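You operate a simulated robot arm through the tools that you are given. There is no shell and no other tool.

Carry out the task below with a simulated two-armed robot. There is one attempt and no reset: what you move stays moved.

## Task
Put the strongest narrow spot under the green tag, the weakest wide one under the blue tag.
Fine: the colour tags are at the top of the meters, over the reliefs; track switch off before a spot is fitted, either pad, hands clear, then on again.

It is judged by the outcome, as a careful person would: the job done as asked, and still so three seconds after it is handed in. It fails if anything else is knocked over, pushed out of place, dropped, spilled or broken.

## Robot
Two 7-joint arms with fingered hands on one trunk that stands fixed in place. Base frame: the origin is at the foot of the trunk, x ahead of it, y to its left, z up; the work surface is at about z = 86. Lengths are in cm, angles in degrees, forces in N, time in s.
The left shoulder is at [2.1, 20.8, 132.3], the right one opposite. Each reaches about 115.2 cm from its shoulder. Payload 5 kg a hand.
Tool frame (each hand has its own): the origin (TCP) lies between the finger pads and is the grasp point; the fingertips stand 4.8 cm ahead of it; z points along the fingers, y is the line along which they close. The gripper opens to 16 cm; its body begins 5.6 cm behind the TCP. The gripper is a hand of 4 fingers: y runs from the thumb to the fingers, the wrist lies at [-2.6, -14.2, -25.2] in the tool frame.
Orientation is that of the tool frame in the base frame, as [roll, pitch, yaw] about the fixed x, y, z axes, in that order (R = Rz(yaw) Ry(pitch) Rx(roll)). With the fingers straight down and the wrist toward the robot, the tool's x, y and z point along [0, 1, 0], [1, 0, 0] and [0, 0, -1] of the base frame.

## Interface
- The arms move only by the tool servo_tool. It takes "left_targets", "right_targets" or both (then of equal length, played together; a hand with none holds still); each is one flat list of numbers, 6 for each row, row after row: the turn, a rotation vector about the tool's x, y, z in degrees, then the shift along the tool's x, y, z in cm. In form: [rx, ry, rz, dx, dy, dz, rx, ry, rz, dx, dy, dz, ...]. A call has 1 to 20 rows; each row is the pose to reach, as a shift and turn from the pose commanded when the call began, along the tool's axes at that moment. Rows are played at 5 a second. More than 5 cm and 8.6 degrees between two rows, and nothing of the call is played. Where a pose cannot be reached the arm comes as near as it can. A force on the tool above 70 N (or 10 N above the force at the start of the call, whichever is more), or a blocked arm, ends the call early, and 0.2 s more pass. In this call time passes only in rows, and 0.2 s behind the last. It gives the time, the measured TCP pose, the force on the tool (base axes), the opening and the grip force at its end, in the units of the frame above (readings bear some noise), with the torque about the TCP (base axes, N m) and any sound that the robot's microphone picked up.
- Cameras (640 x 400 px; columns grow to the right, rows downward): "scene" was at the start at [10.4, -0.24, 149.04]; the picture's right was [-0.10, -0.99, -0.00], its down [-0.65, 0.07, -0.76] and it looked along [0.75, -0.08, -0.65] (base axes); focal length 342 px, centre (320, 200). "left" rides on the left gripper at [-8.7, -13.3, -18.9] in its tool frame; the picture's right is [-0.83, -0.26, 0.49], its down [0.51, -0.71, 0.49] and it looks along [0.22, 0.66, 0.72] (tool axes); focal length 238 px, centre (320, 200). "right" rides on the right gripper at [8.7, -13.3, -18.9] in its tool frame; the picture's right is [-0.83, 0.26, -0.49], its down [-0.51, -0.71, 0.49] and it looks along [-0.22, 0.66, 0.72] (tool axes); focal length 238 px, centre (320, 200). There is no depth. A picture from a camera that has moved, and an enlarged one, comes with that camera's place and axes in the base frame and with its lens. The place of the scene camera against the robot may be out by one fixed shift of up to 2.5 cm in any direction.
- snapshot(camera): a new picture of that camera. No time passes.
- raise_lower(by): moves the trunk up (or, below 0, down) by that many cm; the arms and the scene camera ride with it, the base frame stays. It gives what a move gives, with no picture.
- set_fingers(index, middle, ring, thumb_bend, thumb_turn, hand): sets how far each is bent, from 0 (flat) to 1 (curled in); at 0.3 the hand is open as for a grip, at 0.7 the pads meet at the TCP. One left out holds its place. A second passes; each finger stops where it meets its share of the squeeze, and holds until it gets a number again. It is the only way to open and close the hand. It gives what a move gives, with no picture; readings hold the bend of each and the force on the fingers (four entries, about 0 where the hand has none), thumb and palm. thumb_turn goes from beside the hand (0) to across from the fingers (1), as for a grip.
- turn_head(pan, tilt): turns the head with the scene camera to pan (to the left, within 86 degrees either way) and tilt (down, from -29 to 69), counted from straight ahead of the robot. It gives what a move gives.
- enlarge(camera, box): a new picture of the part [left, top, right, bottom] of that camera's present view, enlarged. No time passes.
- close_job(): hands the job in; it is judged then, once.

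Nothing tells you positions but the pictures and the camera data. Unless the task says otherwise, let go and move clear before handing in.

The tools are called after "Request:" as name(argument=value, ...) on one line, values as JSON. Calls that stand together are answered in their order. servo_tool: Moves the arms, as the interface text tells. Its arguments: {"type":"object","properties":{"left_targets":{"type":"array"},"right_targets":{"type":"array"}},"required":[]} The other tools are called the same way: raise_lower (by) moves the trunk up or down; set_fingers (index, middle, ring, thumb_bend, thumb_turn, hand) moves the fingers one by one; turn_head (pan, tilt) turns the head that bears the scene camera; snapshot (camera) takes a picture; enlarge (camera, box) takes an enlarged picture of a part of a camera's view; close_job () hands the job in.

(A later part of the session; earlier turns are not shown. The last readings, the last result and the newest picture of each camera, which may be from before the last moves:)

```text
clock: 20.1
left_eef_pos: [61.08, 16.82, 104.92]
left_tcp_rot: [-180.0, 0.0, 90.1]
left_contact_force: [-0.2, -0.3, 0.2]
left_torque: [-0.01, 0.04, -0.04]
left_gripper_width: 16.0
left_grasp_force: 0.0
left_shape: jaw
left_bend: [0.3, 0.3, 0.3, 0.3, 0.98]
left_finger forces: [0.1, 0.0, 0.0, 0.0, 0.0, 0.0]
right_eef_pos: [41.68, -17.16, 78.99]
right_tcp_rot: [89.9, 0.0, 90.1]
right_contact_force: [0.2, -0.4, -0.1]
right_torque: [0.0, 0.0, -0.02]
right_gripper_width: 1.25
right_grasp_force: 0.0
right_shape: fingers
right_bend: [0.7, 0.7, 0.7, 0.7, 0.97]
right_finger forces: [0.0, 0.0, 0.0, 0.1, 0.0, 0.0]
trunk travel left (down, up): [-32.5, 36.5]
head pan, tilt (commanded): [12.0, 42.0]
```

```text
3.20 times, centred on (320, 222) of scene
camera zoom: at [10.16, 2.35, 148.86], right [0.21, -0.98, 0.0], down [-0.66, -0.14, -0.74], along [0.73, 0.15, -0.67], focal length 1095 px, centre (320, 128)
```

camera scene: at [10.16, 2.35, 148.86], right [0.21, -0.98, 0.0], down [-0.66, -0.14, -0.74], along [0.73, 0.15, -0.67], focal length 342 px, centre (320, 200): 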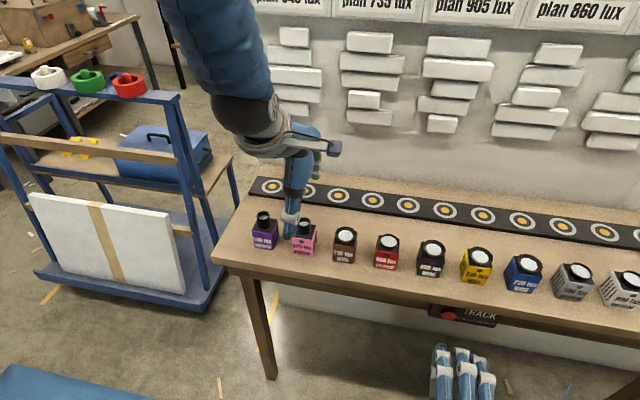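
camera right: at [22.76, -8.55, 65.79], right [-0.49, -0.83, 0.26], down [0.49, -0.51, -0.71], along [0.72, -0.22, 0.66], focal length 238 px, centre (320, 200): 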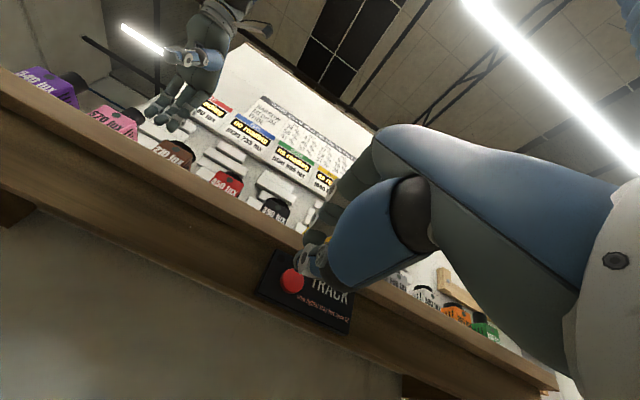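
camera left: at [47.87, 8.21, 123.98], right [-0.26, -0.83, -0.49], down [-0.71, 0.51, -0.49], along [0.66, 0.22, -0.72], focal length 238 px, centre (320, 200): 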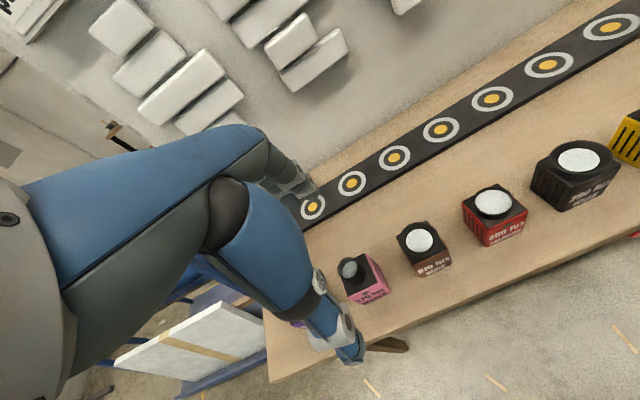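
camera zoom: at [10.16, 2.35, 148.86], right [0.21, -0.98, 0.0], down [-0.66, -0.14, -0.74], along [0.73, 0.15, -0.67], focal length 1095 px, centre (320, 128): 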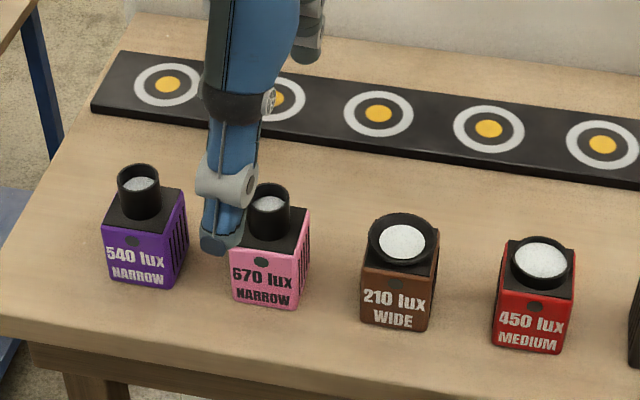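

Pink's body is centred at about (61.2, 16.8), brown's at (61.25, 7.0), and the pads are at x≈81 with pad 3 at y≈11.9 and pad 5 at y≈-7.4. I'll lower the left hand straight over pink, with thumb in front and fingers behind.

Request:
servo_tool(left_targets=[0, 0, 0, -0.3, 0.1, 2, 0, 0, 0, -0.3, 0.1, 4, 0, 0, 0, -0.3, 0.1, 6, 0, 0, 0, -0.3, 0.1, 8, 0, 0, 0, -0.3, 0.1, 10, 0, 0, 0, -0.3, 0.1, 11.5])

Request:
enlarge(camera="scene", box=[220, 160, 420, 285])

Request:
snapshot(camera="left")

```text
clock: 21.6
left_eef_pos: [61.25, 16.38, 93.24]
left_tcp_rot: [-179.9, 0.0, 90.1]
left_contact_force: [-0.1, 0.4, -0.1]
left_torque: [0.01, 0.01, -0.01]
left_gripper_width: 15.97
left_grasp_force: 0.1
left_shape: jaw
left_bend: [0.3, 0.3, 0.3, 0.3, 0.98]
left_finger forces: [0.0, 0.0, 0.1, 0.0, 0.0, 0.0]
right_eef_pos: [41.66, -17.21, 79.04]
right_tcp_rot: [90.0, 0.0, 90.0]
right_contact_force: [-0.5, 0.0, 0.4]
right_torque: [-0.04, 0.0, 0.0]
right_gripper_width: 1.27
right_grasp_force: 0.0
right_shape: fingers
right_bend: [0.7, 0.7, 0.7, 0.7, 0.97]
right_finger forces: [0.0, 0.0, 0.1, 0.0, 0.0, 0.0]
trunk travel left (down, up): [-32.5, 36.5]
head pan, tilt (commanded): [12.0, 42.0]
```

```text
3.20 times, centred on (320, 222) of scene
camera zoom: at [10.19, 2.37, 148.86], right [0.21, -0.98, 0.0], down [-0.65, -0.14, -0.74], along [0.73, 0.15, -0.67], focal length 1095 px, centre (320, 128)
```

zoom: 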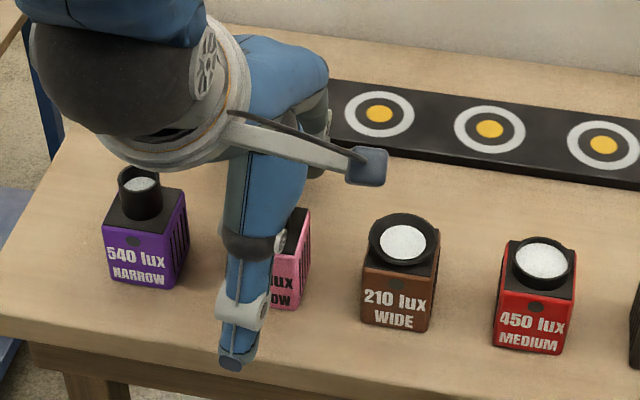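

```text
taken
camera left: at [48.01, 7.9, 112.3], right [-0.26, -0.83, -0.49], down [-0.71, 0.51, -0.49], along [0.66, 0.22, -0.72], focal length 238 px, centre (320, 200)
```

left: 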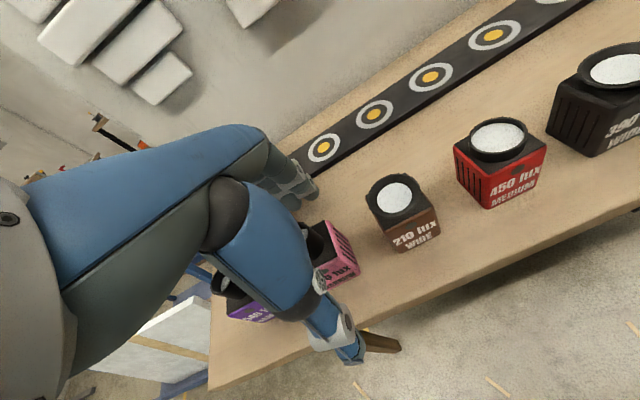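

Thumb and fingers straddle pink cleanly, with brown and purple clear on both sides. I'll drop the last bit and close index, middle and thumb on the body.

Request:
servo_tool(left_targets=[0, 0, 0, 0.1, 0, 0.6, 0, 0, 0, 0.1, 0, 1.2])

Request:
set_fingers(hand="left", index=0.5, middle=0.5, ring=0.5, thumb_bend=0.5)

Request:
enlarge(camera="scene", box=[220, 160, 420, 285])

Request:
enlarge(camera="left", box=[180, 160, 420, 310])

```text
clock: 22.1
left_eef_pos: [61.29, 16.62, 92.18]
left_tcp_rot: [180.0, 0.0, 90.0]
left_contact_force: [0.0, 0.2, -0.3]
left_torque: [0.01, 0.03, -0.02]
left_gripper_width: 15.96
left_grasp_force: 0.0
left_shape: jaw
left_bend: [0.3, 0.3, 0.3, 0.3, 0.98]
left_finger forces: [0.0, 0.0, 0.0, 0.1, 0.0, 0.1]
right_eef_pos: [41.68, -17.28, 79.04]
right_tcp_rot: [90.0, 0.0, 89.9]
right_contact_force: [1.0, -0.4, 0.5]
right_torque: [0.0, -0.01, 0.01]
right_gripper_width: 1.25
right_grasp_force: 0.0
right_shape: fingers
right_bend: [0.7, 0.7, 0.7, 0.7, 0.97]
right_finger forces: [0.0, 0.1, 0.0, 0.0, 0.0, 0.0]
trunk travel left (down, up): [-32.5, 36.5]
head pan, tilt (commanded): [12.0, 42.0]
```

```text
clock: 23.1
left_eef_pos: [61.37, 16.49, 92.24]
left_tcp_rot: [180.0, 0.0, 90.1]
left_contact_force: [1.1, 0.8, 0.6]
left_torque: [-0.01, -0.03, 0.0]
left_gripper_width: 9.17
left_grasp_force: 0.0
left_shape: fingers
left_bend: [0.5, 0.5, 0.5, 0.5, 0.98]
left_finger forces: [0.0, 0.0, 0.0, 0.1, 0.1, 0.0]
right_eef_pos: [41.7, -17.33, 78.84]
right_tcp_rot: [90.0, 0.0, 90.0]
right_contact_force: [0.7, -0.3, 0.6]
right_torque: [0.02, -0.02, 0.01]
right_gripper_width: 1.29
right_grasp_force: 0.0
right_shape: fingers
right_bend: [0.7, 0.7, 0.7, 0.7, 0.97]
right_finger forces: [0.0, 0.1, 0.1, 0.1, 0.0, 0.1]
trunk travel left (down, up): [-32.5, 36.5]
head pan, tilt (commanded): [12.0, 42.0]
```

```text
3.20 times, centred on (320, 222) of scene
camera zoom: at [10.16, 2.36, 148.87], right [0.21, -0.98, 0.0], down [-0.65, -0.14, -0.74], along [0.73, 0.15, -0.67], focal length 1095 px, centre (320, 128)
```

zoom: 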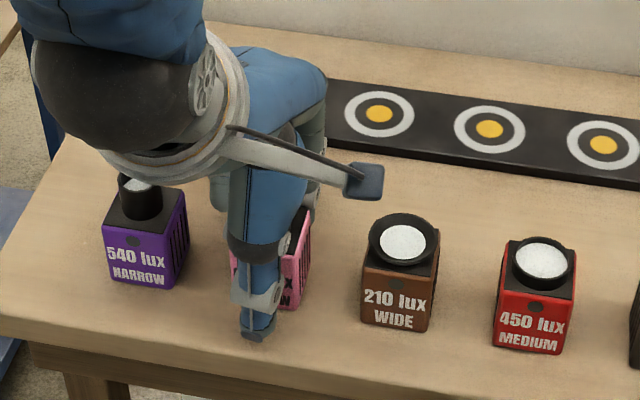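

```text
2.67 times, centred on (300, 235) of left
camera zoom: at [48.03, 8.01, 111.25], right [-0.26, -0.83, -0.49], down [-0.71, 0.51, -0.49], along [0.66, 0.22, -0.72], focal length 636 px, centre (373, 107)
```

zoom: 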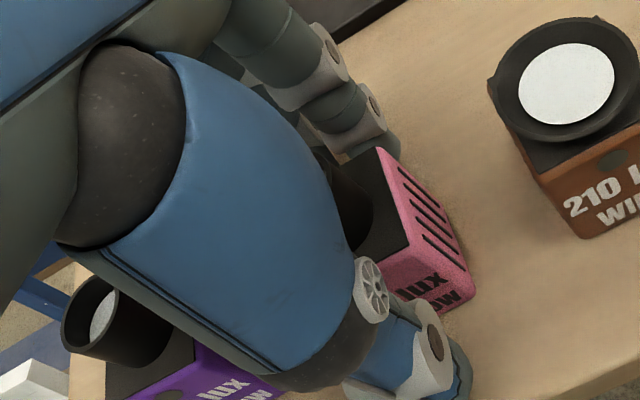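

The fingers have closed evenly to about 9 cm without touching anything. I'll shift 0.3 cm left so the index finger seats fully on the box, and close to grip.

Request:
servo_tool(left_targets=[0, 0, 0, 0.3, 0, 0.2])

Request:
set_fingers(hand="left", index=0.7, middle=0.7, ring=0.58, thumb_bend=0.7)

Request:
enlarge(camera="scene", box=[220, 160, 420, 285])

Request:
enlarge(camera="left", box=[180, 160, 420, 310])

```text
clock: 23.6
left_eef_pos: [61.22, 17.01, 91.93]
left_tcp_rot: [-179.9, 0.0, 90.1]
left_contact_force: [-0.2, 0.0, 0.8]
left_torque: [-0.03, 0.0, -0.04]
left_gripper_width: 9.2
left_grasp_force: 0.0
left_shape: fingers
left_bend: [0.5, 0.5, 0.5, 0.5, 0.98]
left_finger forces: [0.0, 0.0, 0.0, 0.0, 0.0, 0.0]
right_eef_pos: [41.75, -17.21, 78.98]
right_tcp_rot: [90.0, 0.0, 89.9]
right_contact_force: [0.3, -1.0, -1.1]
right_torque: [0.04, 0.0, -0.01]
right_gripper_width: 1.28
right_grasp_force: 0.1
right_shape: fingers
right_bend: [0.7, 0.7, 0.7, 0.7, 0.97]
right_finger forces: [0.0, 0.1, 0.1, 0.0, 0.1, 0.0]
trunk travel left (down, up): [-32.5, 36.5]
head pan, tilt (commanded): [12.0, 42.0]
```

```text
clock: 24.6
left_eef_pos: [61.2, 16.91, 91.97]
left_tcp_rot: [179.9, 0.0, 89.9]
left_contact_force: [-0.5, -0.1, 0.0]
left_torque: [0.09, 0.02, -0.05]
left_gripper_width: 5.54
left_grasp_force: 21.7
left_shape: fingers
left_bend: [0.6, 0.64, 0.57, 0.6, 0.96]
left_finger forces: [11.4, 10.5, 0.0, 0.1, 21.8, 0.1]
right_eef_pos: [41.71, -17.2, 78.94]
right_tcp_rot: [90.0, 0.0, 90.0]
right_contact_force: [0.8, -0.1, 0.0]
right_torque: [0.03, 0.0, 0.02]
right_gripper_width: 1.27
right_grasp_force: 0.1
right_shape: fingers
right_bend: [0.7, 0.7, 0.7, 0.7, 0.97]
right_finger forces: [0.0, 0.0, 0.1, 0.0, 0.0, 0.0]
trunk travel left (down, up): [-32.5, 36.5]
head pan, tilt (commanded): [12.0, 42.0]
```

```text
3.20 times, centred on (320, 222) of scene
camera zoom: at [10.16, 2.36, 148.86], right [0.21, -0.98, 0.0], down [-0.65, -0.14, -0.74], along [0.73, 0.15, -0.67], focal length 1095 px, centre (320, 128)
```

zoom: 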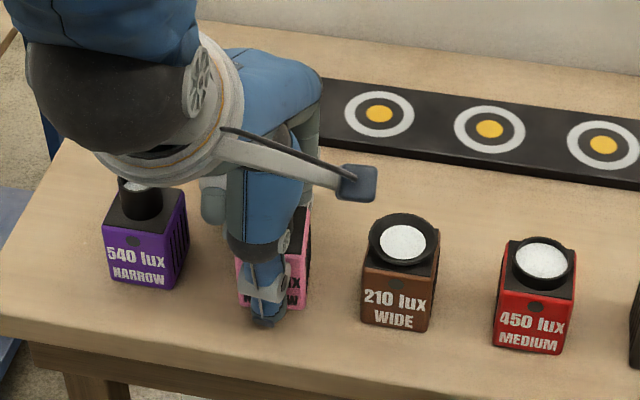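

```text
2.67 times, centred on (300, 235) of left
camera zoom: at [48.04, 8.35, 111.05], right [-0.26, -0.83, -0.49], down [-0.71, 0.51, -0.49], along [0.66, 0.22, -0.72], focal length 636 px, centre (373, 107)
```

zoom: 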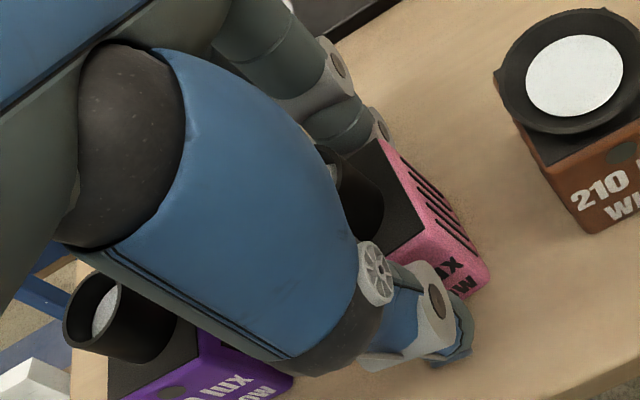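

Pink is gripped with about 22 N between thumb, index and middle. I'll lift it 6 cm and draw it into the free strip between the row and the track.

Request:
servo_tool(left_targets=[0, 0, 0, 0, 0, -1, 0, 0, 0, 0, 0, -2.5, 0, 0, 0, 0, 0, -4.5, 0, 0, 0, 0, 0, -6.5, 0, 0, 0, 0, 3, -7, 0, 0, 0, 0, 6.5, -7, 0, 0, 0, 0, 10.5, -7])

Request:
snapshot(camera="scene")

Request:
snapshot(camera="left")

```text
clock: 26.1
left_eef_pos: [71.76, 16.88, 98.92]
left_tcp_rot: [-179.8, 0.0, 90.0]
left_contact_force: [0.4, 0.4, -3.4]
left_torque: [-0.02, 0.03, 0.01]
left_gripper_width: 5.55
left_grasp_force: 21.4
left_shape: fingers
left_bend: [0.61, 0.64, 0.57, 0.6, 0.96]
left_finger forces: [11.7, 10.0, 0.1, 0.0, 21.7, 0.0]
right_eef_pos: [41.74, -17.26, 78.92]
right_tcp_rot: [90.1, 0.0, 90.0]
right_contact_force: [0.2, -0.5, -0.6]
right_torque: [0.01, 0.0, -0.02]
right_gripper_width: 1.29
right_grasp_force: 0.1
right_shape: fingers
right_bend: [0.7, 0.7, 0.7, 0.7, 0.97]
right_finger forces: [0.0, 0.0, 0.0, 0.1, 0.0, 0.0]
trunk travel left (down, up): [-32.5, 36.5]
head pan, tilt (commanded): [12.0, 42.0]
```

```text
taken
camera scene: at [10.33, 2.36, 148.85], right [0.21, -0.98, 0.0], down [-0.66, -0.14, -0.74], along [0.73, 0.15, -0.67], focal length 342 px, centre (320, 200)
```

scene: 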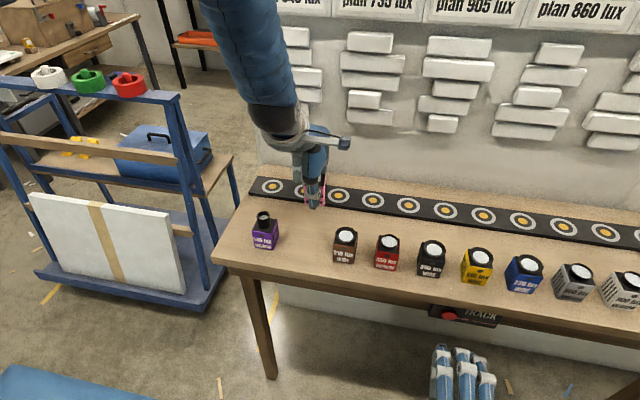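

```text
taken
camera left: at [58.6, 8.32, 118.02], right [-0.26, -0.83, -0.49], down [-0.71, 0.51, -0.49], along [0.65, 0.22, -0.73], focal length 238 px, centre (320, 200)
```

left: 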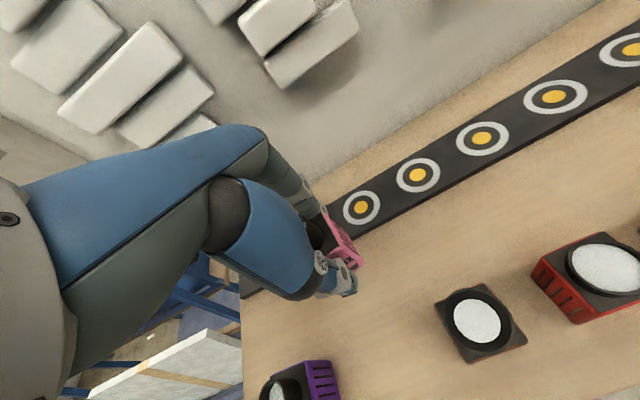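

Pink is off the bench and secure, and the rest of the row is undisturbed. I'll carry it along the free strip to be level with pad 5.

Request:
servo_tool(left_targets=[0, 0, 0, -2, 0, 0, 0, 0, 0, -5, 0, 0, 0, 0, 0, -8.5, 0, 0, 0, 0, 0, -12, 0, 0, 0, 0, 0, -15.5, 0, 0, 0, 0, 0, -19, 0, 0, 0, 0, 0, -22, 0, 0, 0, 0, 0, -24.2, 0, 0])

Request:
turn_head(pan=0, tilt=38)

Request:
snapshot(camera="left")

Request:
snapshot(camera="scene")

```text
clock: 27.9
left_eef_pos: [71.87, -7.29, 98.95]
left_tcp_rot: [-180.0, 0.1, 90.0]
left_contact_force: [0.6, -0.4, -1.5]
left_torque: [0.01, 0.01, -0.02]
left_gripper_width: 5.53
left_grasp_force: 20.6
left_shape: fingers
left_bend: [0.61, 0.64, 0.57, 0.61, 0.96]
left_finger forces: [11.5, 9.8, 0.0, 0.0, 21.1, 0.1]
right_eef_pos: [41.63, -17.22, 79.08]
right_tcp_rot: [90.0, 0.0, 90.0]
right_contact_force: [0.8, 0.1, 0.6]
right_torque: [0.03, -0.01, 0.03]
right_gripper_width: 1.25
right_grasp_force: 0.1
right_shape: fingers
right_bend: [0.7, 0.7, 0.7, 0.7, 0.97]
right_finger forces: [0.1, 0.1, 0.2, 0.0, 0.0, 0.0]
trunk travel left (down, up): [-32.5, 36.5]
head pan, tilt (commanded): [12.0, 42.0]
```

```text
clock: 28.7
left_eef_pos: [71.84, -7.27, 99.05]
left_tcp_rot: [180.0, -0.1, 89.9]
left_contact_force: [-0.1, 0.3, 0.5]
left_torque: [-0.01, -0.03, 0.05]
left_gripper_width: 5.54
left_grasp_force: 21.2
left_shape: fingers
left_bend: [0.61, 0.64, 0.57, 0.61, 0.96]
left_finger forces: [11.4, 9.7, 0.0, 0.0, 21.1, 0.1]
right_eef_pos: [41.7, -17.26, 78.89]
right_tcp_rot: [90.0, 0.0, 90.0]
right_contact_force: [-0.5, 0.1, 0.4]
right_torque: [-0.02, 0.0, -0.02]
right_gripper_width: 1.26
right_grasp_force: 0.0
right_shape: fingers
right_bend: [0.7, 0.7, 0.7, 0.7, 0.97]
right_finger forces: [0.0, 0.0, 0.0, 0.1, 0.1, 0.1]
trunk travel left (down, up): [-32.5, 36.5]
head pan, tilt (commanded): [0.0, 38.0]
```

```text
taken
camera left: at [58.61, -15.94, 118.03], right [-0.26, -0.83, -0.49], down [-0.71, 0.51, -0.49], along [0.66, 0.22, -0.72], focal length 238 px, centre (320, 200)
```

left: 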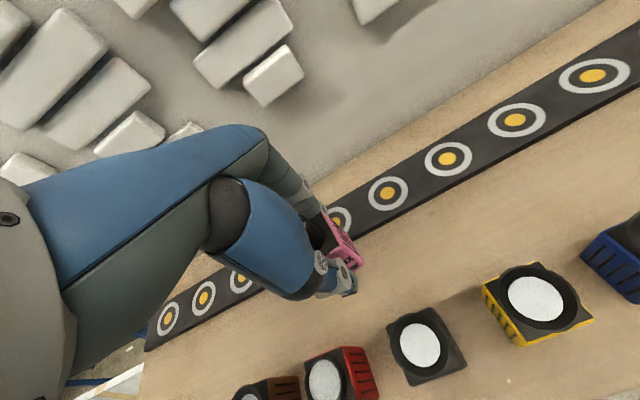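

```text
taken
camera scene: at [10.63, 0.6, 149.45], right [0.0, -1.0, 0.0], down [-0.62, 0.0, -0.79], along [0.79, 0.0, -0.62], focal length 342 px, centre (320, 200)
```

scene: 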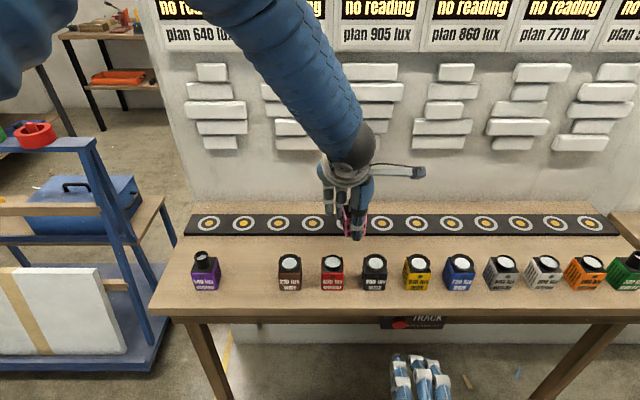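

Level with pad 5 at y≈-7.3, with the pad row at x≈80.9. I'll bring pink over the pad and lower it to hover about 2 cm above.

Request:
servo_tool(left_targets=[0, 0, 0, 0, 3, 0.5, 0, 0, 0, 0, 6, 1.5, 0, 0, 0, 0, 8, 2.5, 0, 0, 0, 0, 9.1, 3.5])

Request:
enlarge(camera="left", box=[240, 160, 480, 310])

Request:
enlarge(camera="scene", box=[260, 150, 420, 250])

```text
clock: 29.7
left_eef_pos: [80.91, -7.2, 95.45]
left_tcp_rot: [-180.0, 0.0, 90.1]
left_contact_force: [0.6, 0.0, -1.9]
left_torque: [0.01, 0.0, -0.05]
left_gripper_width: 5.5
left_grasp_force: 20.9
left_shape: fingers
left_bend: [0.61, 0.64, 0.57, 0.61, 0.96]
left_finger forces: [11.4, 9.8, 0.0, 0.0, 21.2, 0.2]
right_eef_pos: [41.58, -17.2, 79.11]
right_tcp_rot: [90.0, 0.0, 90.0]
right_contact_force: [-0.4, 0.6, 0.5]
right_torque: [0.0, 0.0, 0.03]
right_gripper_width: 1.28
right_grasp_force: 0.0
right_shape: fingers
right_bend: [0.7, 0.7, 0.7, 0.7, 0.97]
right_finger forces: [0.0, 0.0, 0.0, 0.0, 0.0, 0.0]
trunk travel left (down, up): [-32.5, 36.5]
head pan, tilt (commanded): [0.0, 38.0]
```

```text
2.67 times, centred on (360, 235) of left
camera zoom: at [67.7, -15.83, 114.53], right [-0.26, -0.83, -0.49], down [-0.71, 0.51, -0.49], along [0.65, 0.22, -0.72], focal length 636 px, centre (213, 107)
```

zoom: 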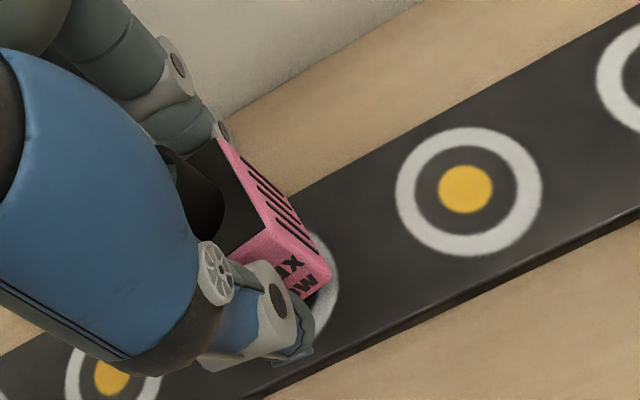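

```text
4.00 times, centred on (340, 200) of scene
camera zoom: at [10.67, 0.6, 149.45], right [0.0, -1.0, 0.0], down [-0.62, 0.0, -0.79], along [0.79, 0.0, -0.62], focal length 1368 px, centre (240, 200)
```

zoom: 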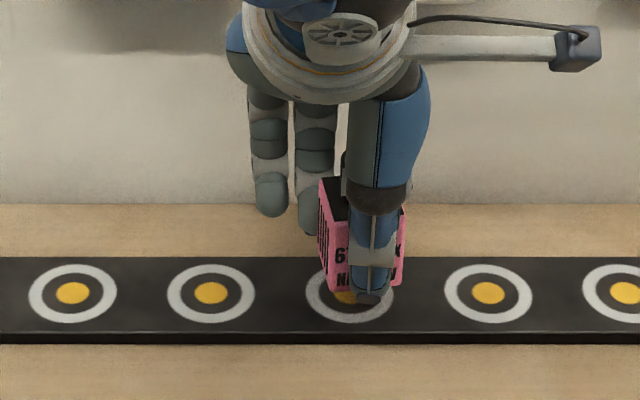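

Pad 5 works out at about (80.6, -7.2) with its surface near z = 87, and pink is about 0.5 cm too far right and 0.3 cm too deep. I'll correct that and lower to just above the pad.

Request:
servo_tool(left_targets=[0, 0, 0, 0.3, -0.2, 0.5, 0, 0, 0, 0.55, -0.3, 1.2, 0, 0, 0, 0.55, -0.3, 1.9])

Request:
enlarge(camera="left", box=[240, 160, 480, 310])

Request:
enlarge(camera="scene", box=[300, 175, 400, 238])

```text
clock: 30.5
left_eef_pos: [80.74, -6.68, 93.61]
left_tcp_rot: [180.0, -0.1, 90.0]
left_contact_force: [0.8, 0.0, -1.9]
left_torque: [-0.01, 0.01, -0.03]
left_gripper_width: 5.47
left_grasp_force: 21.1
left_shape: fingers
left_bend: [0.61, 0.64, 0.57, 0.61, 0.96]
left_finger forces: [11.4, 9.8, 0.0, 0.0, 21.2, 0.1]
right_eef_pos: [41.85, -17.27, 78.84]
right_tcp_rot: [90.1, 0.0, 90.0]
right_contact_force: [0.8, 1.1, 0.0]
right_torque: [0.0, 0.0, -0.01]
right_gripper_width: 1.24
right_grasp_force: 0.1
right_shape: fingers
right_bend: [0.7, 0.7, 0.7, 0.7, 0.97]
right_finger forces: [0.0, 0.1, 0.0, 0.0, 0.0, 0.0]
trunk travel left (down, up): [-32.5, 36.5]
head pan, tilt (commanded): [0.0, 38.0]
```

```text
2.67 times, centred on (360, 235) of left
camera zoom: at [67.39, -15.24, 112.57], right [-0.26, -0.83, -0.49], down [-0.71, 0.51, -0.49], along [0.66, 0.22, -0.72], focal length 636 px, centre (213, 107)
```

zoom: 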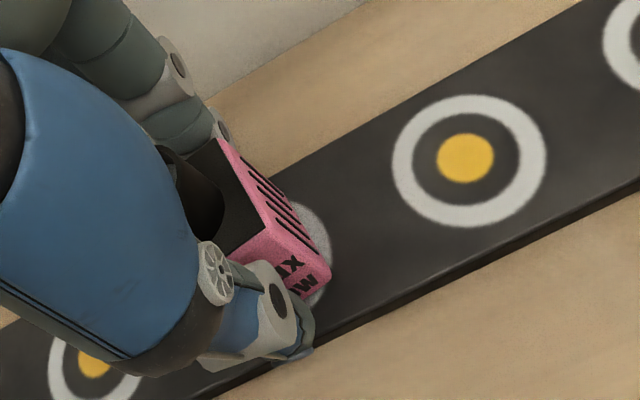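

```text
6.35 times, centred on (350, 206) of scene
camera zoom: at [10.68, 0.61, 149.45], right [0.0, -1.0, 0.0], down [-0.62, 0.0, -0.79], along [0.79, 0.0, -0.62], focal length 2172 px, centre (130, 159)
```

zoom: 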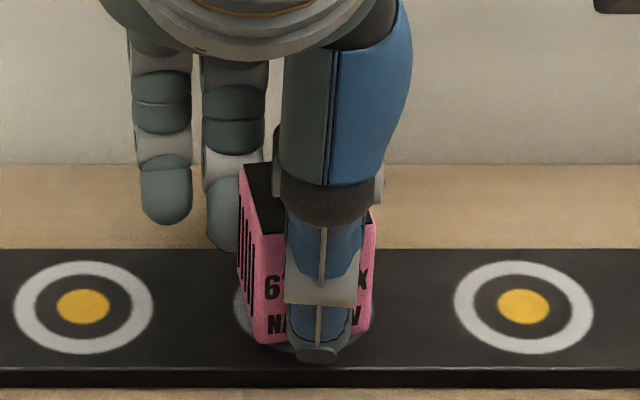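

Pink is centred over pad 5 to within about 0.3 cm in both views. I'll lower the last 0.6 cm onto the pad.

Request:
servo_tool(left_targets=[0, 0, 0, 0.1, 0, 0.2, 0, 0, 0, 0.1, 0, 0.4, 0, 0, 0, 0.1, 0, 0.6])

Request:
enlarge(camera="scene", box=[300, 175, 400, 238])

```text
clock: 31.3
left_eef_pos: [80.69, -6.66, 93.16]
left_tcp_rot: [179.9, 0.1, 90.0]
left_contact_force: [-1.7, 1.5, 8.9]
left_torque: [0.1, 0.29, -0.05]
left_gripper_width: 5.51
left_grasp_force: 21.9
left_shape: fingers
left_bend: [0.61, 0.64, 0.57, 0.61, 0.96]
left_finger forces: [11.0, 10.5, 0.0, 0.0, 22.7, 0.0]
right_eef_pos: [41.68, -17.17, 79.03]
right_tcp_rot: [90.0, 0.0, 90.0]
right_contact_force: [-0.6, -0.1, 0.1]
right_torque: [0.0, -0.02, -0.02]
right_gripper_width: 1.25
right_grasp_force: 0.0
right_shape: fingers
right_bend: [0.7, 0.7, 0.7, 0.7, 0.97]
right_finger forces: [0.0, 0.1, 0.0, 0.1, 0.1, 0.0]
trunk travel left (down, up): [-32.5, 36.5]
head pan, tilt (commanded): [0.0, 38.0]
```

```text
6.35 times, centred on (350, 206) of scene
camera zoom: at [10.54, 0.64, 149.48], right [0.0, -1.0, 0.0], down [-0.62, 0.0, -0.79], along [0.79, 0.0, -0.62], focal length 2172 px, centre (130, 159)
```

zoom: 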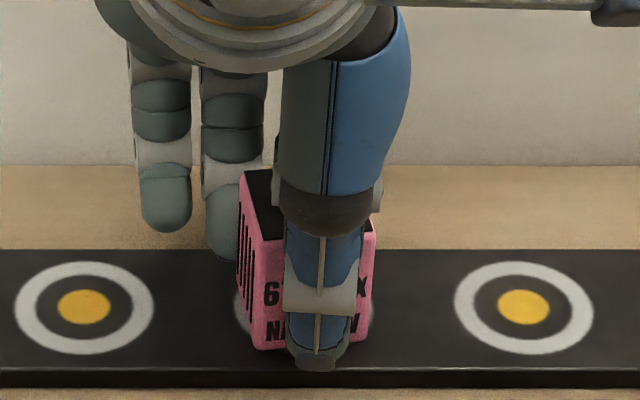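

The box is seated (about 9 N upward reaction). I'll open the fingers a little at a time to release it.

Request:
set_fingers(hand="left", index=0.56, middle=0.58, ring=0.54, thumb_bend=0.55)

Request:
set_fingers(hand="left", index=0.47, middle=0.47, ring=0.47, thumb_bend=0.45)

Request:
enlarge(camera="scene", box=[300, 175, 400, 238])

Request:
snapshot(camera="left")

```text
clock: 32.3
left_eef_pos: [80.58, -6.6, 92.84]
left_tcp_rot: [-179.9, -0.1, 90.0]
left_contact_force: [0.3, 0.2, -0.6]
left_torque: [-0.02, -0.02, 0.0]
left_gripper_width: 6.86
left_grasp_force: 0.2
left_shape: fingers
left_bend: [0.56, 0.57, 0.54, 0.55, 0.97]
left_finger forces: [0.1, 0.1, 0.0, 0.1, 0.0, 0.1]
right_eef_pos: [41.78, -17.2, 78.93]
right_tcp_rot: [89.9, 0.0, 90.0]
right_contact_force: [-0.2, 0.3, -0.9]
right_torque: [-0.01, 0.0, 0.03]
right_gripper_width: 1.29
right_grasp_force: 0.0
right_shape: fingers
right_bend: [0.7, 0.7, 0.7, 0.7, 0.97]
right_finger forces: [0.1, 0.0, 0.0, 0.1, 0.0, 0.0]
trunk travel left (down, up): [-32.5, 36.5]
head pan, tilt (commanded): [0.0, 38.0]
```

```text
clock: 33.3
left_eef_pos: [80.5, -6.6, 92.93]
left_tcp_rot: [179.9, 0.0, 90.0]
left_contact_force: [0.6, 0.7, 0.7]
left_torque: [-0.01, 0.02, 0.0]
left_gripper_width: 10.69
left_grasp_force: 0.0
left_shape: fingers
left_bend: [0.47, 0.47, 0.47, 0.45, 0.97]
left_finger forces: [0.0, 0.0, 0.1, 0.0, 0.0, 0.1]
right_eef_pos: [41.63, -17.22, 79.04]
right_tcp_rot: [90.1, 0.0, 90.0]
right_contact_force: [0.4, 0.0, -1.3]
right_torque: [0.0, -0.01, -0.04]
right_gripper_width: 1.27
right_grasp_force: 0.0
right_shape: fingers
right_bend: [0.7, 0.7, 0.7, 0.7, 0.97]
right_finger forces: [0.1, 0.0, 0.1, 0.0, 0.0, 0.0]
trunk travel left (down, up): [-32.5, 36.5]
head pan, tilt (commanded): [0.0, 38.0]
```

```text
6.35 times, centred on (350, 206) of scene
camera zoom: at [10.62, 0.61, 149.46], right [0.0, -1.0, 0.0], down [-0.62, 0.0, -0.79], along [0.79, 0.0, -0.62], focal length 2172 px, centre (130, 159)
```

zoom: 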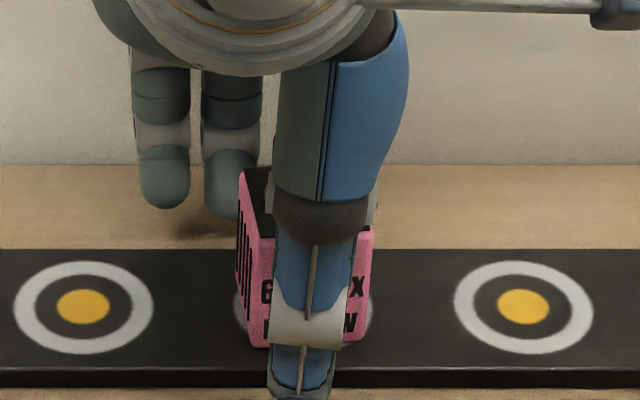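

```text
taken
camera left: at [67.32, -15.2, 111.99], right [-0.26, -0.83, -0.49], down [-0.71, 0.51, -0.49], along [0.66, 0.22, -0.72], focal length 238 px, centre (320, 200)
```

left: 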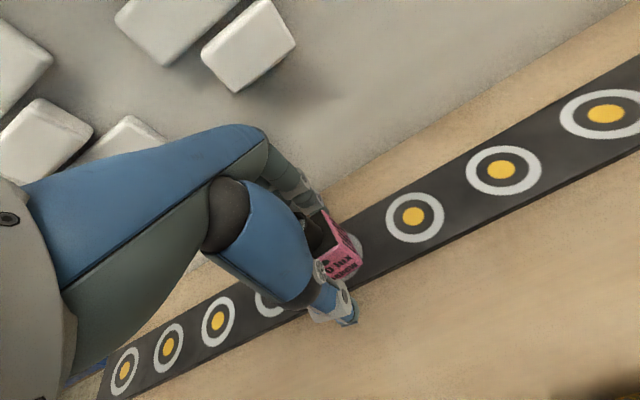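

Pink stands released on pad 5. I'll ease back slightly so the knuckles keep clear of the wall relief, then rise straight up.

Request:
servo_tool(left_targets=[0, 0, 0, 0, -0.6, 0, 0, 0, 0, 0, -1.2, -0.5, 0, 0, 0, 0, -1.2, -2, 0, 0, 0, 0, -1.2, -4, 0, 0, 0, 0, -1.2, -6])

Request:
snapshot(camera="left")

Request:
enlarge(camera="scene", box=[280, 120, 420, 250])

```text
clock: 34.5
left_eef_pos: [79.06, -6.59, 98.96]
left_tcp_rot: [180.0, 0.0, 90.0]
left_contact_force: [-0.4, -0.1, -1.3]
left_torque: [0.03, -0.09, 0.03]
left_gripper_width: 10.7
left_grasp_force: 0.0
left_shape: fingers
left_bend: [0.47, 0.47, 0.47, 0.45, 0.97]
left_finger forces: [0.0, 0.0, 0.0, 0.1, 0.0, 0.0]
right_eef_pos: [41.76, -17.14, 79.06]
right_tcp_rot: [89.9, -0.1, 89.8]
right_contact_force: [0.1, 0.4, 0.0]
right_torque: [0.05, 0.05, -0.02]
right_gripper_width: 1.24
right_grasp_force: 0.1
right_shape: fingers
right_bend: [0.7, 0.7, 0.7, 0.7, 0.97]
right_finger forces: [0.0, 0.1, 0.0, 0.2, 0.0, 0.0]
trunk travel left (down, up): [-32.5, 36.5]
head pan, tilt (commanded): [0.0, 38.0]
```

```text
taken
camera left: at [65.84, -15.16, 118.1], right [-0.26, -0.83, -0.49], down [-0.71, 0.51, -0.49], along [0.66, 0.22, -0.72], focal length 238 px, centre (320, 200)
```

left: 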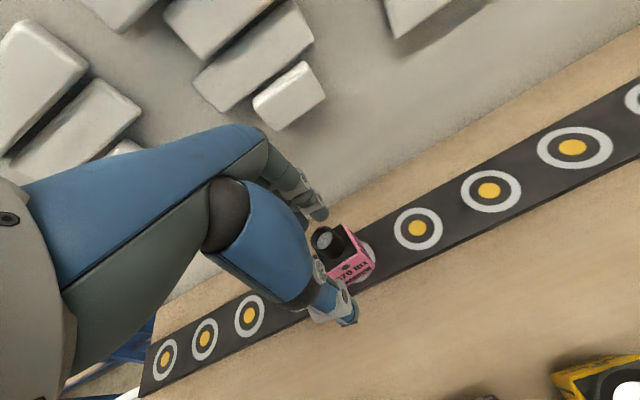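

```text
3.08 times, centred on (350, 185) of scene
camera zoom: at [10.58, 0.64, 149.46], right [0.0, -1.0, 0.0], down [-0.62, 0.0, -0.79], along [0.79, 0.0, -0.62], focal length 1053 px, centre (228, 246)
```

zoom: 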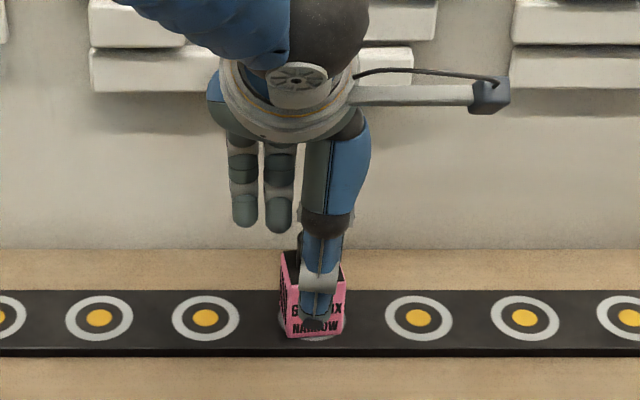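

Pink stays upright on the pad as the hand rises. I'll continue up until the fingertips clear the snoot, then back away over the free strip.

Request:
servo_tool(left_targets=[0, 0, 0, 0, -0.3, -1.5, 0, 0, 0, 0, -0.6, -3, 0, 0, 0, 0, -0.8, -4.6, 0, 0, 0, 0, -3, -5, 0, 0, 0, 0, -6, -5, 0, 0, 0, 0, -9, -5, 0, 0, 0, 0, -12, -5])

Request:
enlarge(camera="scene", box=[280, 170, 420, 257])

Request:
snapshot(camera="left")

```text
clock: 36.1
left_eef_pos: [67.18, -6.64, 104.21]
left_tcp_rot: [180.0, -0.1, 90.0]
left_contact_force: [0.3, -0.4, 0.4]
left_torque: [0.03, -0.01, 0.03]
left_gripper_width: 10.71
left_grasp_force: 0.2
left_shape: fingers
left_bend: [0.47, 0.47, 0.47, 0.45, 0.97]
left_finger forces: [0.0, 0.0, 0.0, 0.0, 0.1, 0.0]
right_eef_pos: [41.71, -17.14, 79.06]
right_tcp_rot: [90.0, 0.0, 90.1]
right_contact_force: [-0.5, -0.8, -0.1]
right_torque: [-0.02, -0.02, 0.01]
right_gripper_width: 1.24
right_grasp_force: 0.0
right_shape: fingers
right_bend: [0.7, 0.7, 0.7, 0.7, 0.97]
right_finger forces: [0.0, 0.0, 0.0, 0.0, 0.0, 0.0]
trunk travel left (down, up): [-32.5, 36.5]
head pan, tilt (commanded): [0.0, 38.0]
```

```text
4.57 times, centred on (350, 214) of scene
camera zoom: at [10.51, 0.59, 149.47], right [0.0, -1.0, 0.0], down [-0.62, 0.0, -0.79], along [0.79, 0.0, -0.62], focal length 1564 px, centre (183, 138)
```

zoom: 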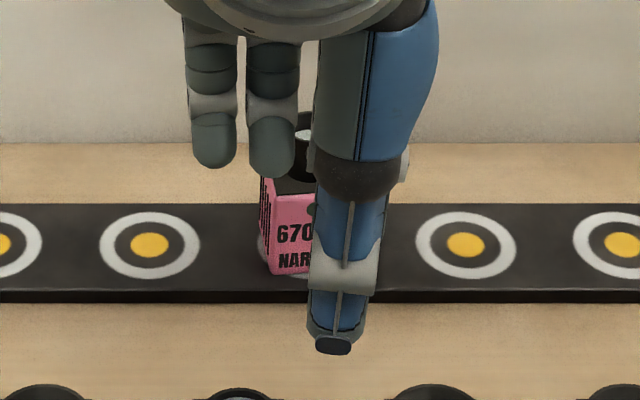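

```text
taken
camera left: at [53.96, -15.25, 123.25], right [-0.26, -0.83, -0.49], down [-0.71, 0.51, -0.49], along [0.66, 0.22, -0.72], focal length 238 px, centre (320, 200)
```

left: 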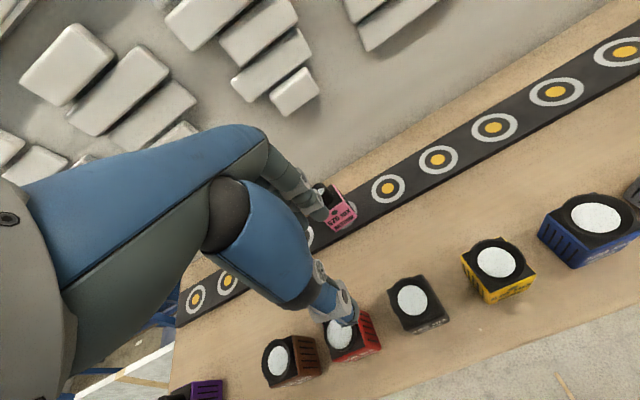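

Pink is clear and standing. Now I'll bring the left hand over brown at about (61.25, 7.0), staying above the other spots.

Request:
servo_tool(left_targets=[0, 0, 0, 3, -1, -0.5, 0, 0, 0, 6.5, -2.5, -0.5, 0, 0, 0, 10, -4.5, -0.5, 0, 0, 0, 13.6, -6, -0.5])

Request:
enlarge(camera="scene", box=[280, 170, 420, 257])

Request:
snapshot(camera="left")

Request:
snapshot(camera="scene")

```text
clock: 37.1
left_eef_pos: [61.17, 6.91, 104.43]
left_tcp_rot: [-179.9, 0.1, 89.9]
left_contact_force: [0.2, 0.0, 0.0]
left_torque: [-0.07, -0.04, -0.02]
left_gripper_width: 10.69
left_grasp_force: 0.0
left_shape: fingers
left_bend: [0.47, 0.47, 0.47, 0.45, 0.98]
left_finger forces: [0.0, 0.1, 0.0, 0.0, 0.0, 0.0]
right_eef_pos: [41.69, -17.2, 78.95]
right_tcp_rot: [90.0, 0.0, 90.0]
right_contact_force: [-0.1, 0.4, 0.1]
right_torque: [0.03, 0.0, -0.03]
right_gripper_width: 1.27
right_grasp_force: 0.1
right_shape: fingers
right_bend: [0.7, 0.7, 0.7, 0.7, 0.97]
right_finger forces: [0.0, 0.1, 0.0, 0.0, 0.1, 0.1]
trunk travel left (down, up): [-32.5, 36.5]
head pan, tilt (commanded): [0.0, 38.0]
```

```text
4.57 times, centred on (350, 214) of scene
camera zoom: at [10.57, 0.7, 149.46], right [0.0, -1.0, 0.0], down [-0.62, 0.0, -0.79], along [0.79, 0.0, -0.62], focal length 1564 px, centre (183, 138)
```

zoom: 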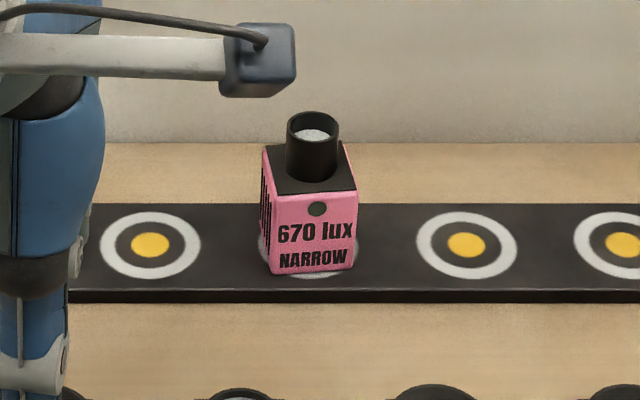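

```text
taken
camera left: at [47.86, -1.66, 123.56], right [-0.26, -0.83, -0.48], down [-0.71, 0.51, -0.49], along [0.66, 0.22, -0.72], focal length 238 px, centre (320, 200)
```

left: 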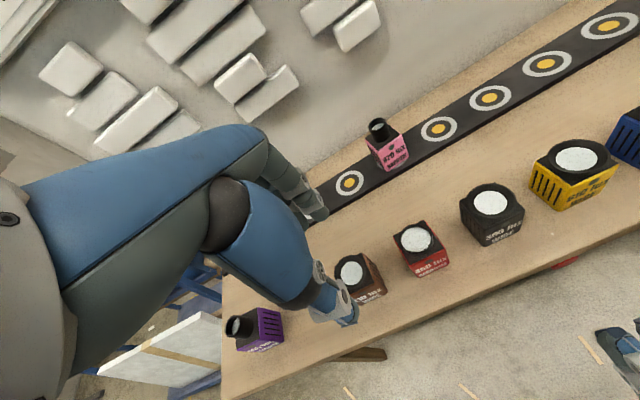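

```text
taken
camera scene: at [10.57, 0.7, 149.46], right [0.0, -1.0, 0.0], down [-0.62, 0.0, -0.79], along [0.79, 0.0, -0.62], focal length 342 px, centre (320, 200)
```

scene: 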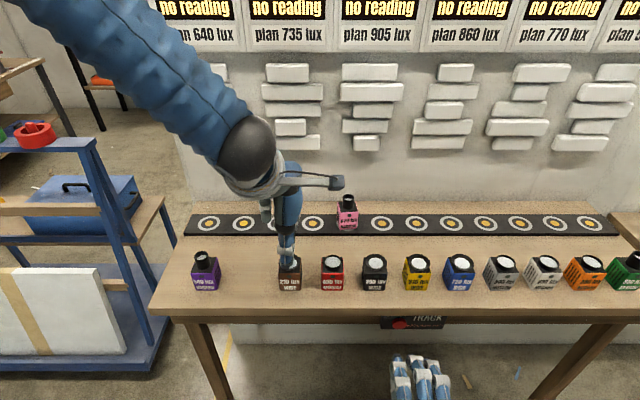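

Pink sits centred on pad 5. Brown's row place is unchanged, so I'll lower the hand over it with the present 10.7 cm opening.

Request:
servo_tool(left_targets=[0, 0, 0, 0.15, 0.1, 2.5, 0, 0, 0, 0.15, 0.1, 5, 0, 0, 0, 0.15, 0.1, 7.5, 0, 0, 0, 0.15, 0.1, 9.5, 0, 0, 0, 0.15, 0.1, 11.2])

Request:
enlarge(camera="scene", box=[210, 200, 370, 300])

Request:
enlarge(camera="left", box=[180, 160, 420, 310])

```text
clock: 38.3
left_eef_pos: [61.62, 7.4, 93.28]
left_tcp_rot: [180.0, 0.0, 90.0]
left_contact_force: [0.2, -0.3, 0.8]
left_torque: [-0.02, -0.01, 0.01]
left_gripper_width: 10.73
left_grasp_force: 0.0
left_shape: fingers
left_bend: [0.47, 0.47, 0.47, 0.45, 0.98]
left_finger forces: [0.1, 0.0, 0.1, 0.1, 0.1, 0.1]
right_eef_pos: [41.64, -17.21, 78.99]
right_tcp_rot: [89.9, 0.0, 90.0]
right_contact_force: [0.2, 0.1, 0.1]
right_torque: [-0.02, -0.03, 0.0]
right_gripper_width: 1.27
right_grasp_force: 0.1
right_shape: fingers
right_bend: [0.7, 0.7, 0.7, 0.7, 0.97]
right_finger forces: [0.0, 0.0, 0.0, 0.0, 0.0, 0.0]
trunk travel left (down, up): [-32.5, 36.5]
head pan, tilt (commanded): [0.0, 38.0]
```

```text
4.00 times, centred on (290, 250) of scene
camera zoom: at [10.65, 0.61, 149.46], right [0.0, -1.0, 0.0], down [-0.62, 0.0, -0.79], along [0.79, 0.0, -0.62], focal length 1368 px, centre (440, 0)
```

zoom: 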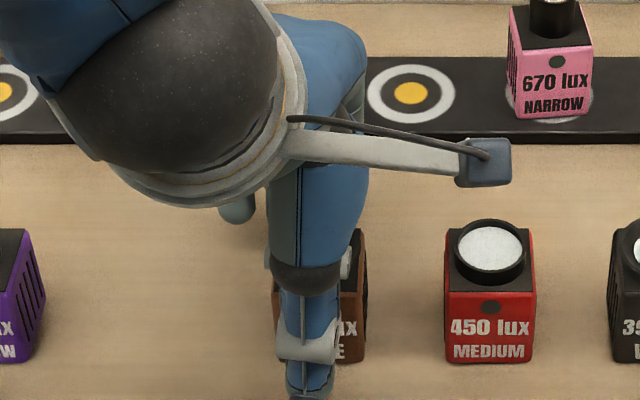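

```text
2.67 times, centred on (300, 235) of left
camera zoom: at [48.4, -1.23, 112.34], right [-0.26, -0.83, -0.49], down [-0.71, 0.51, -0.49], along [0.66, 0.22, -0.72], focal length 636 px, centre (373, 107)
```

zoom: 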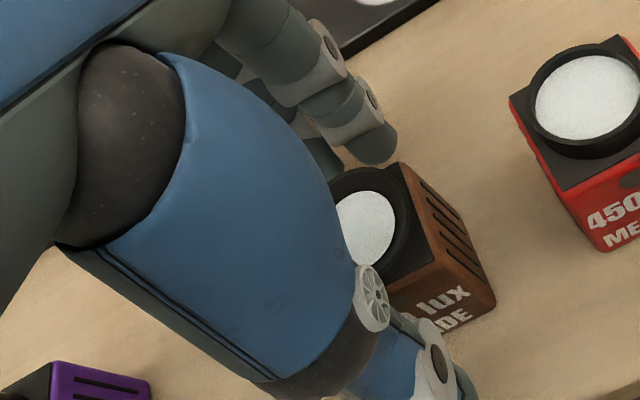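

Brown's body is centred at about (61.15, 7.1) and the hand is 0.4 cm too deep. I'll correct that, drop the last centimetre and grip.

Request:
servo_tool(left_targets=[0, 0, 0, -0.2, -0.2, 0.4, 0, 0, 0, -0.3, -0.4, 0.9, 0, 0, 0, -0.3, -0.4, 1.3])

Request:
set_fingers(hand="left", index=0.7, middle=0.7, ring=0.58, thumb_bend=0.7)

Request:
enlarge(camera="scene", box=[210, 200, 370, 300])

Request:
enlarge(camera="left", box=[180, 160, 420, 310])

```text
clock: 39.1
left_eef_pos: [61.07, 6.92, 91.91]
left_tcp_rot: [180.0, -0.1, 90.1]
left_contact_force: [0.0, 0.1, 0.4]
left_torque: [-0.02, 0.03, 0.0]
left_gripper_width: 10.68
left_grasp_force: 0.1
left_shape: fingers
left_bend: [0.47, 0.47, 0.47, 0.45, 0.98]
left_finger forces: [0.0, 0.1, 0.1, 0.1, 0.0, 0.0]
right_eef_pos: [41.77, -17.21, 78.98]
right_tcp_rot: [90.0, 0.0, 90.0]
right_contact_force: [0.2, 0.2, 0.1]
right_torque: [-0.01, 0.03, 0.03]
right_gripper_width: 1.27
right_grasp_force: 0.1
right_shape: fingers
right_bend: [0.7, 0.7, 0.7, 0.7, 0.97]
right_finger forces: [0.0, 0.0, 0.0, 0.0, 0.0, 0.0]
trunk travel left (down, up): [-32.5, 36.5]
head pan, tilt (commanded): [0.0, 38.0]
```

```text
clock: 40.1
left_eef_pos: [61.1, 6.9, 91.95]
left_tcp_rot: [179.9, 0.0, 90.0]
left_contact_force: [-0.2, 1.1, -0.7]
left_torque: [0.03, 0.06, -0.01]
left_gripper_width: 5.49
left_grasp_force: 23.1
left_shape: fingers
left_bend: [0.61, 0.64, 0.57, 0.6, 0.96]
left_finger forces: [12.7, 10.3, 0.0, 0.0, 23.3, 0.1]
right_eef_pos: [41.58, -17.22, 79.05]
right_tcp_rot: [90.0, 0.0, 90.0]
right_contact_force: [-0.2, 0.0, 0.2]
right_torque: [0.01, 0.0, -0.02]
right_gripper_width: 1.26
right_grasp_force: 0.0
right_shape: fingers
right_bend: [0.7, 0.7, 0.7, 0.7, 0.97]
right_finger forces: [0.0, 0.0, 0.0, 0.1, 0.1, 0.2]
trunk travel left (down, up): [-32.5, 36.5]
head pan, tilt (commanded): [0.0, 38.0]
```

```text
4.00 times, centred on (290, 250) of scene
camera zoom: at [10.61, 0.63, 149.46], right [0.0, -1.0, 0.0], down [-0.62, 0.0, -0.79], along [0.79, 0.0, -0.62], focal length 1368 px, centre (440, 0)
```

zoom: 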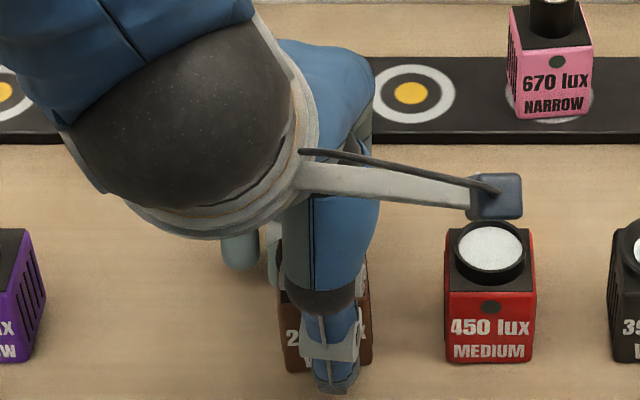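

```text
2.67 times, centred on (300, 235) of left
camera zoom: at [47.83, -1.64, 111.04], right [-0.26, -0.83, -0.49], down [-0.71, 0.51, -0.49], along [0.66, 0.22, -0.72], focal length 636 px, centre (373, 107)
```

zoom: 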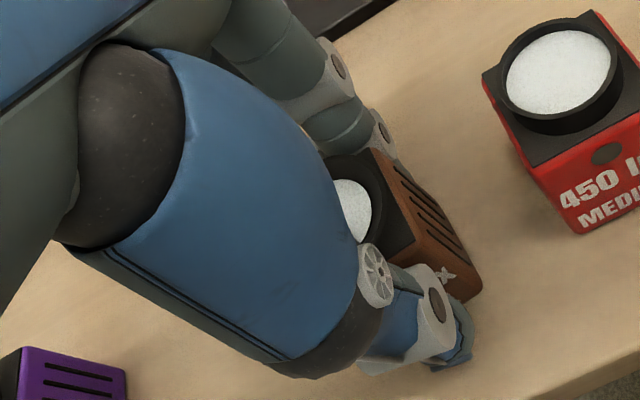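

Brown is gripped with about 23 N. I'll lift it, draw it into the free strip and shift it level with pad 3.

Request:
servo_tool(left_targets=[0, 0, 0, 0, 0, -1, 0, 0, 0, 0, 0, -2.5, 0, 0, 0, 0, 0, -4.5, 0, 0, 0, 0, 0, -6.5, 0, 0, 0, 0, 3, -7, 0, 0, 0, 1, 6.5, -7, 0, 0, 0, 3, 10.5, -7, 0, 0, 0, 5.2, 10.5, -7])

Request:
snapshot(camera="left")

Request:
snapshot(camera="scene")

```text
clock: 41.9
left_eef_pos: [71.61, 12.05, 99.1]
left_tcp_rot: [-179.9, 0.1, 90.0]
left_contact_force: [-1.6, 0.9, -1.1]
left_torque: [-0.03, -0.09, 0.01]
left_gripper_width: 5.51
left_grasp_force: 23.2
left_shape: fingers
left_bend: [0.61, 0.64, 0.57, 0.6, 0.96]
left_finger forces: [12.9, 9.9, 0.0, 0.1, 22.8, 0.0]
right_eef_pos: [41.45, -17.16, 79.07]
right_tcp_rot: [90.0, -0.1, 89.9]
right_contact_force: [0.4, -0.2, 0.9]
right_torque: [0.03, 0.05, -0.07]
right_gripper_width: 1.27
right_grasp_force: 0.0
right_shape: fingers
right_bend: [0.7, 0.7, 0.7, 0.7, 0.97]
right_finger forces: [0.0, 0.0, 0.0, 0.0, 0.0, 0.1]
trunk travel left (down, up): [-32.5, 36.5]
head pan, tilt (commanded): [0.0, 38.0]
```

```text
taken
camera left: at [58.33, 3.58, 118.19], right [-0.26, -0.84, -0.49], down [-0.71, 0.51, -0.49], along [0.66, 0.22, -0.72], focal length 238 px, centre (320, 200)
```

left: 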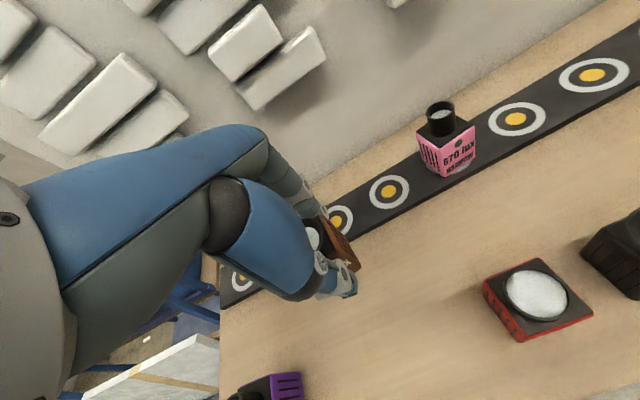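

```text
taken
camera scene: at [10.51, 0.76, 149.47], right [0.0, -1.0, 0.0], down [-0.62, 0.0, -0.79], along [0.79, 0.0, -0.62], focal length 342 px, centre (320, 200)
```

scene: 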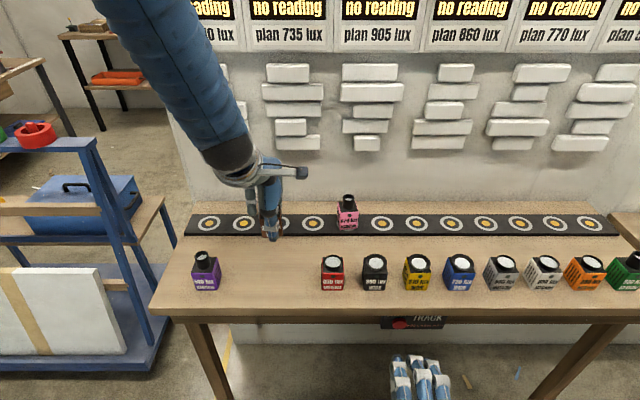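

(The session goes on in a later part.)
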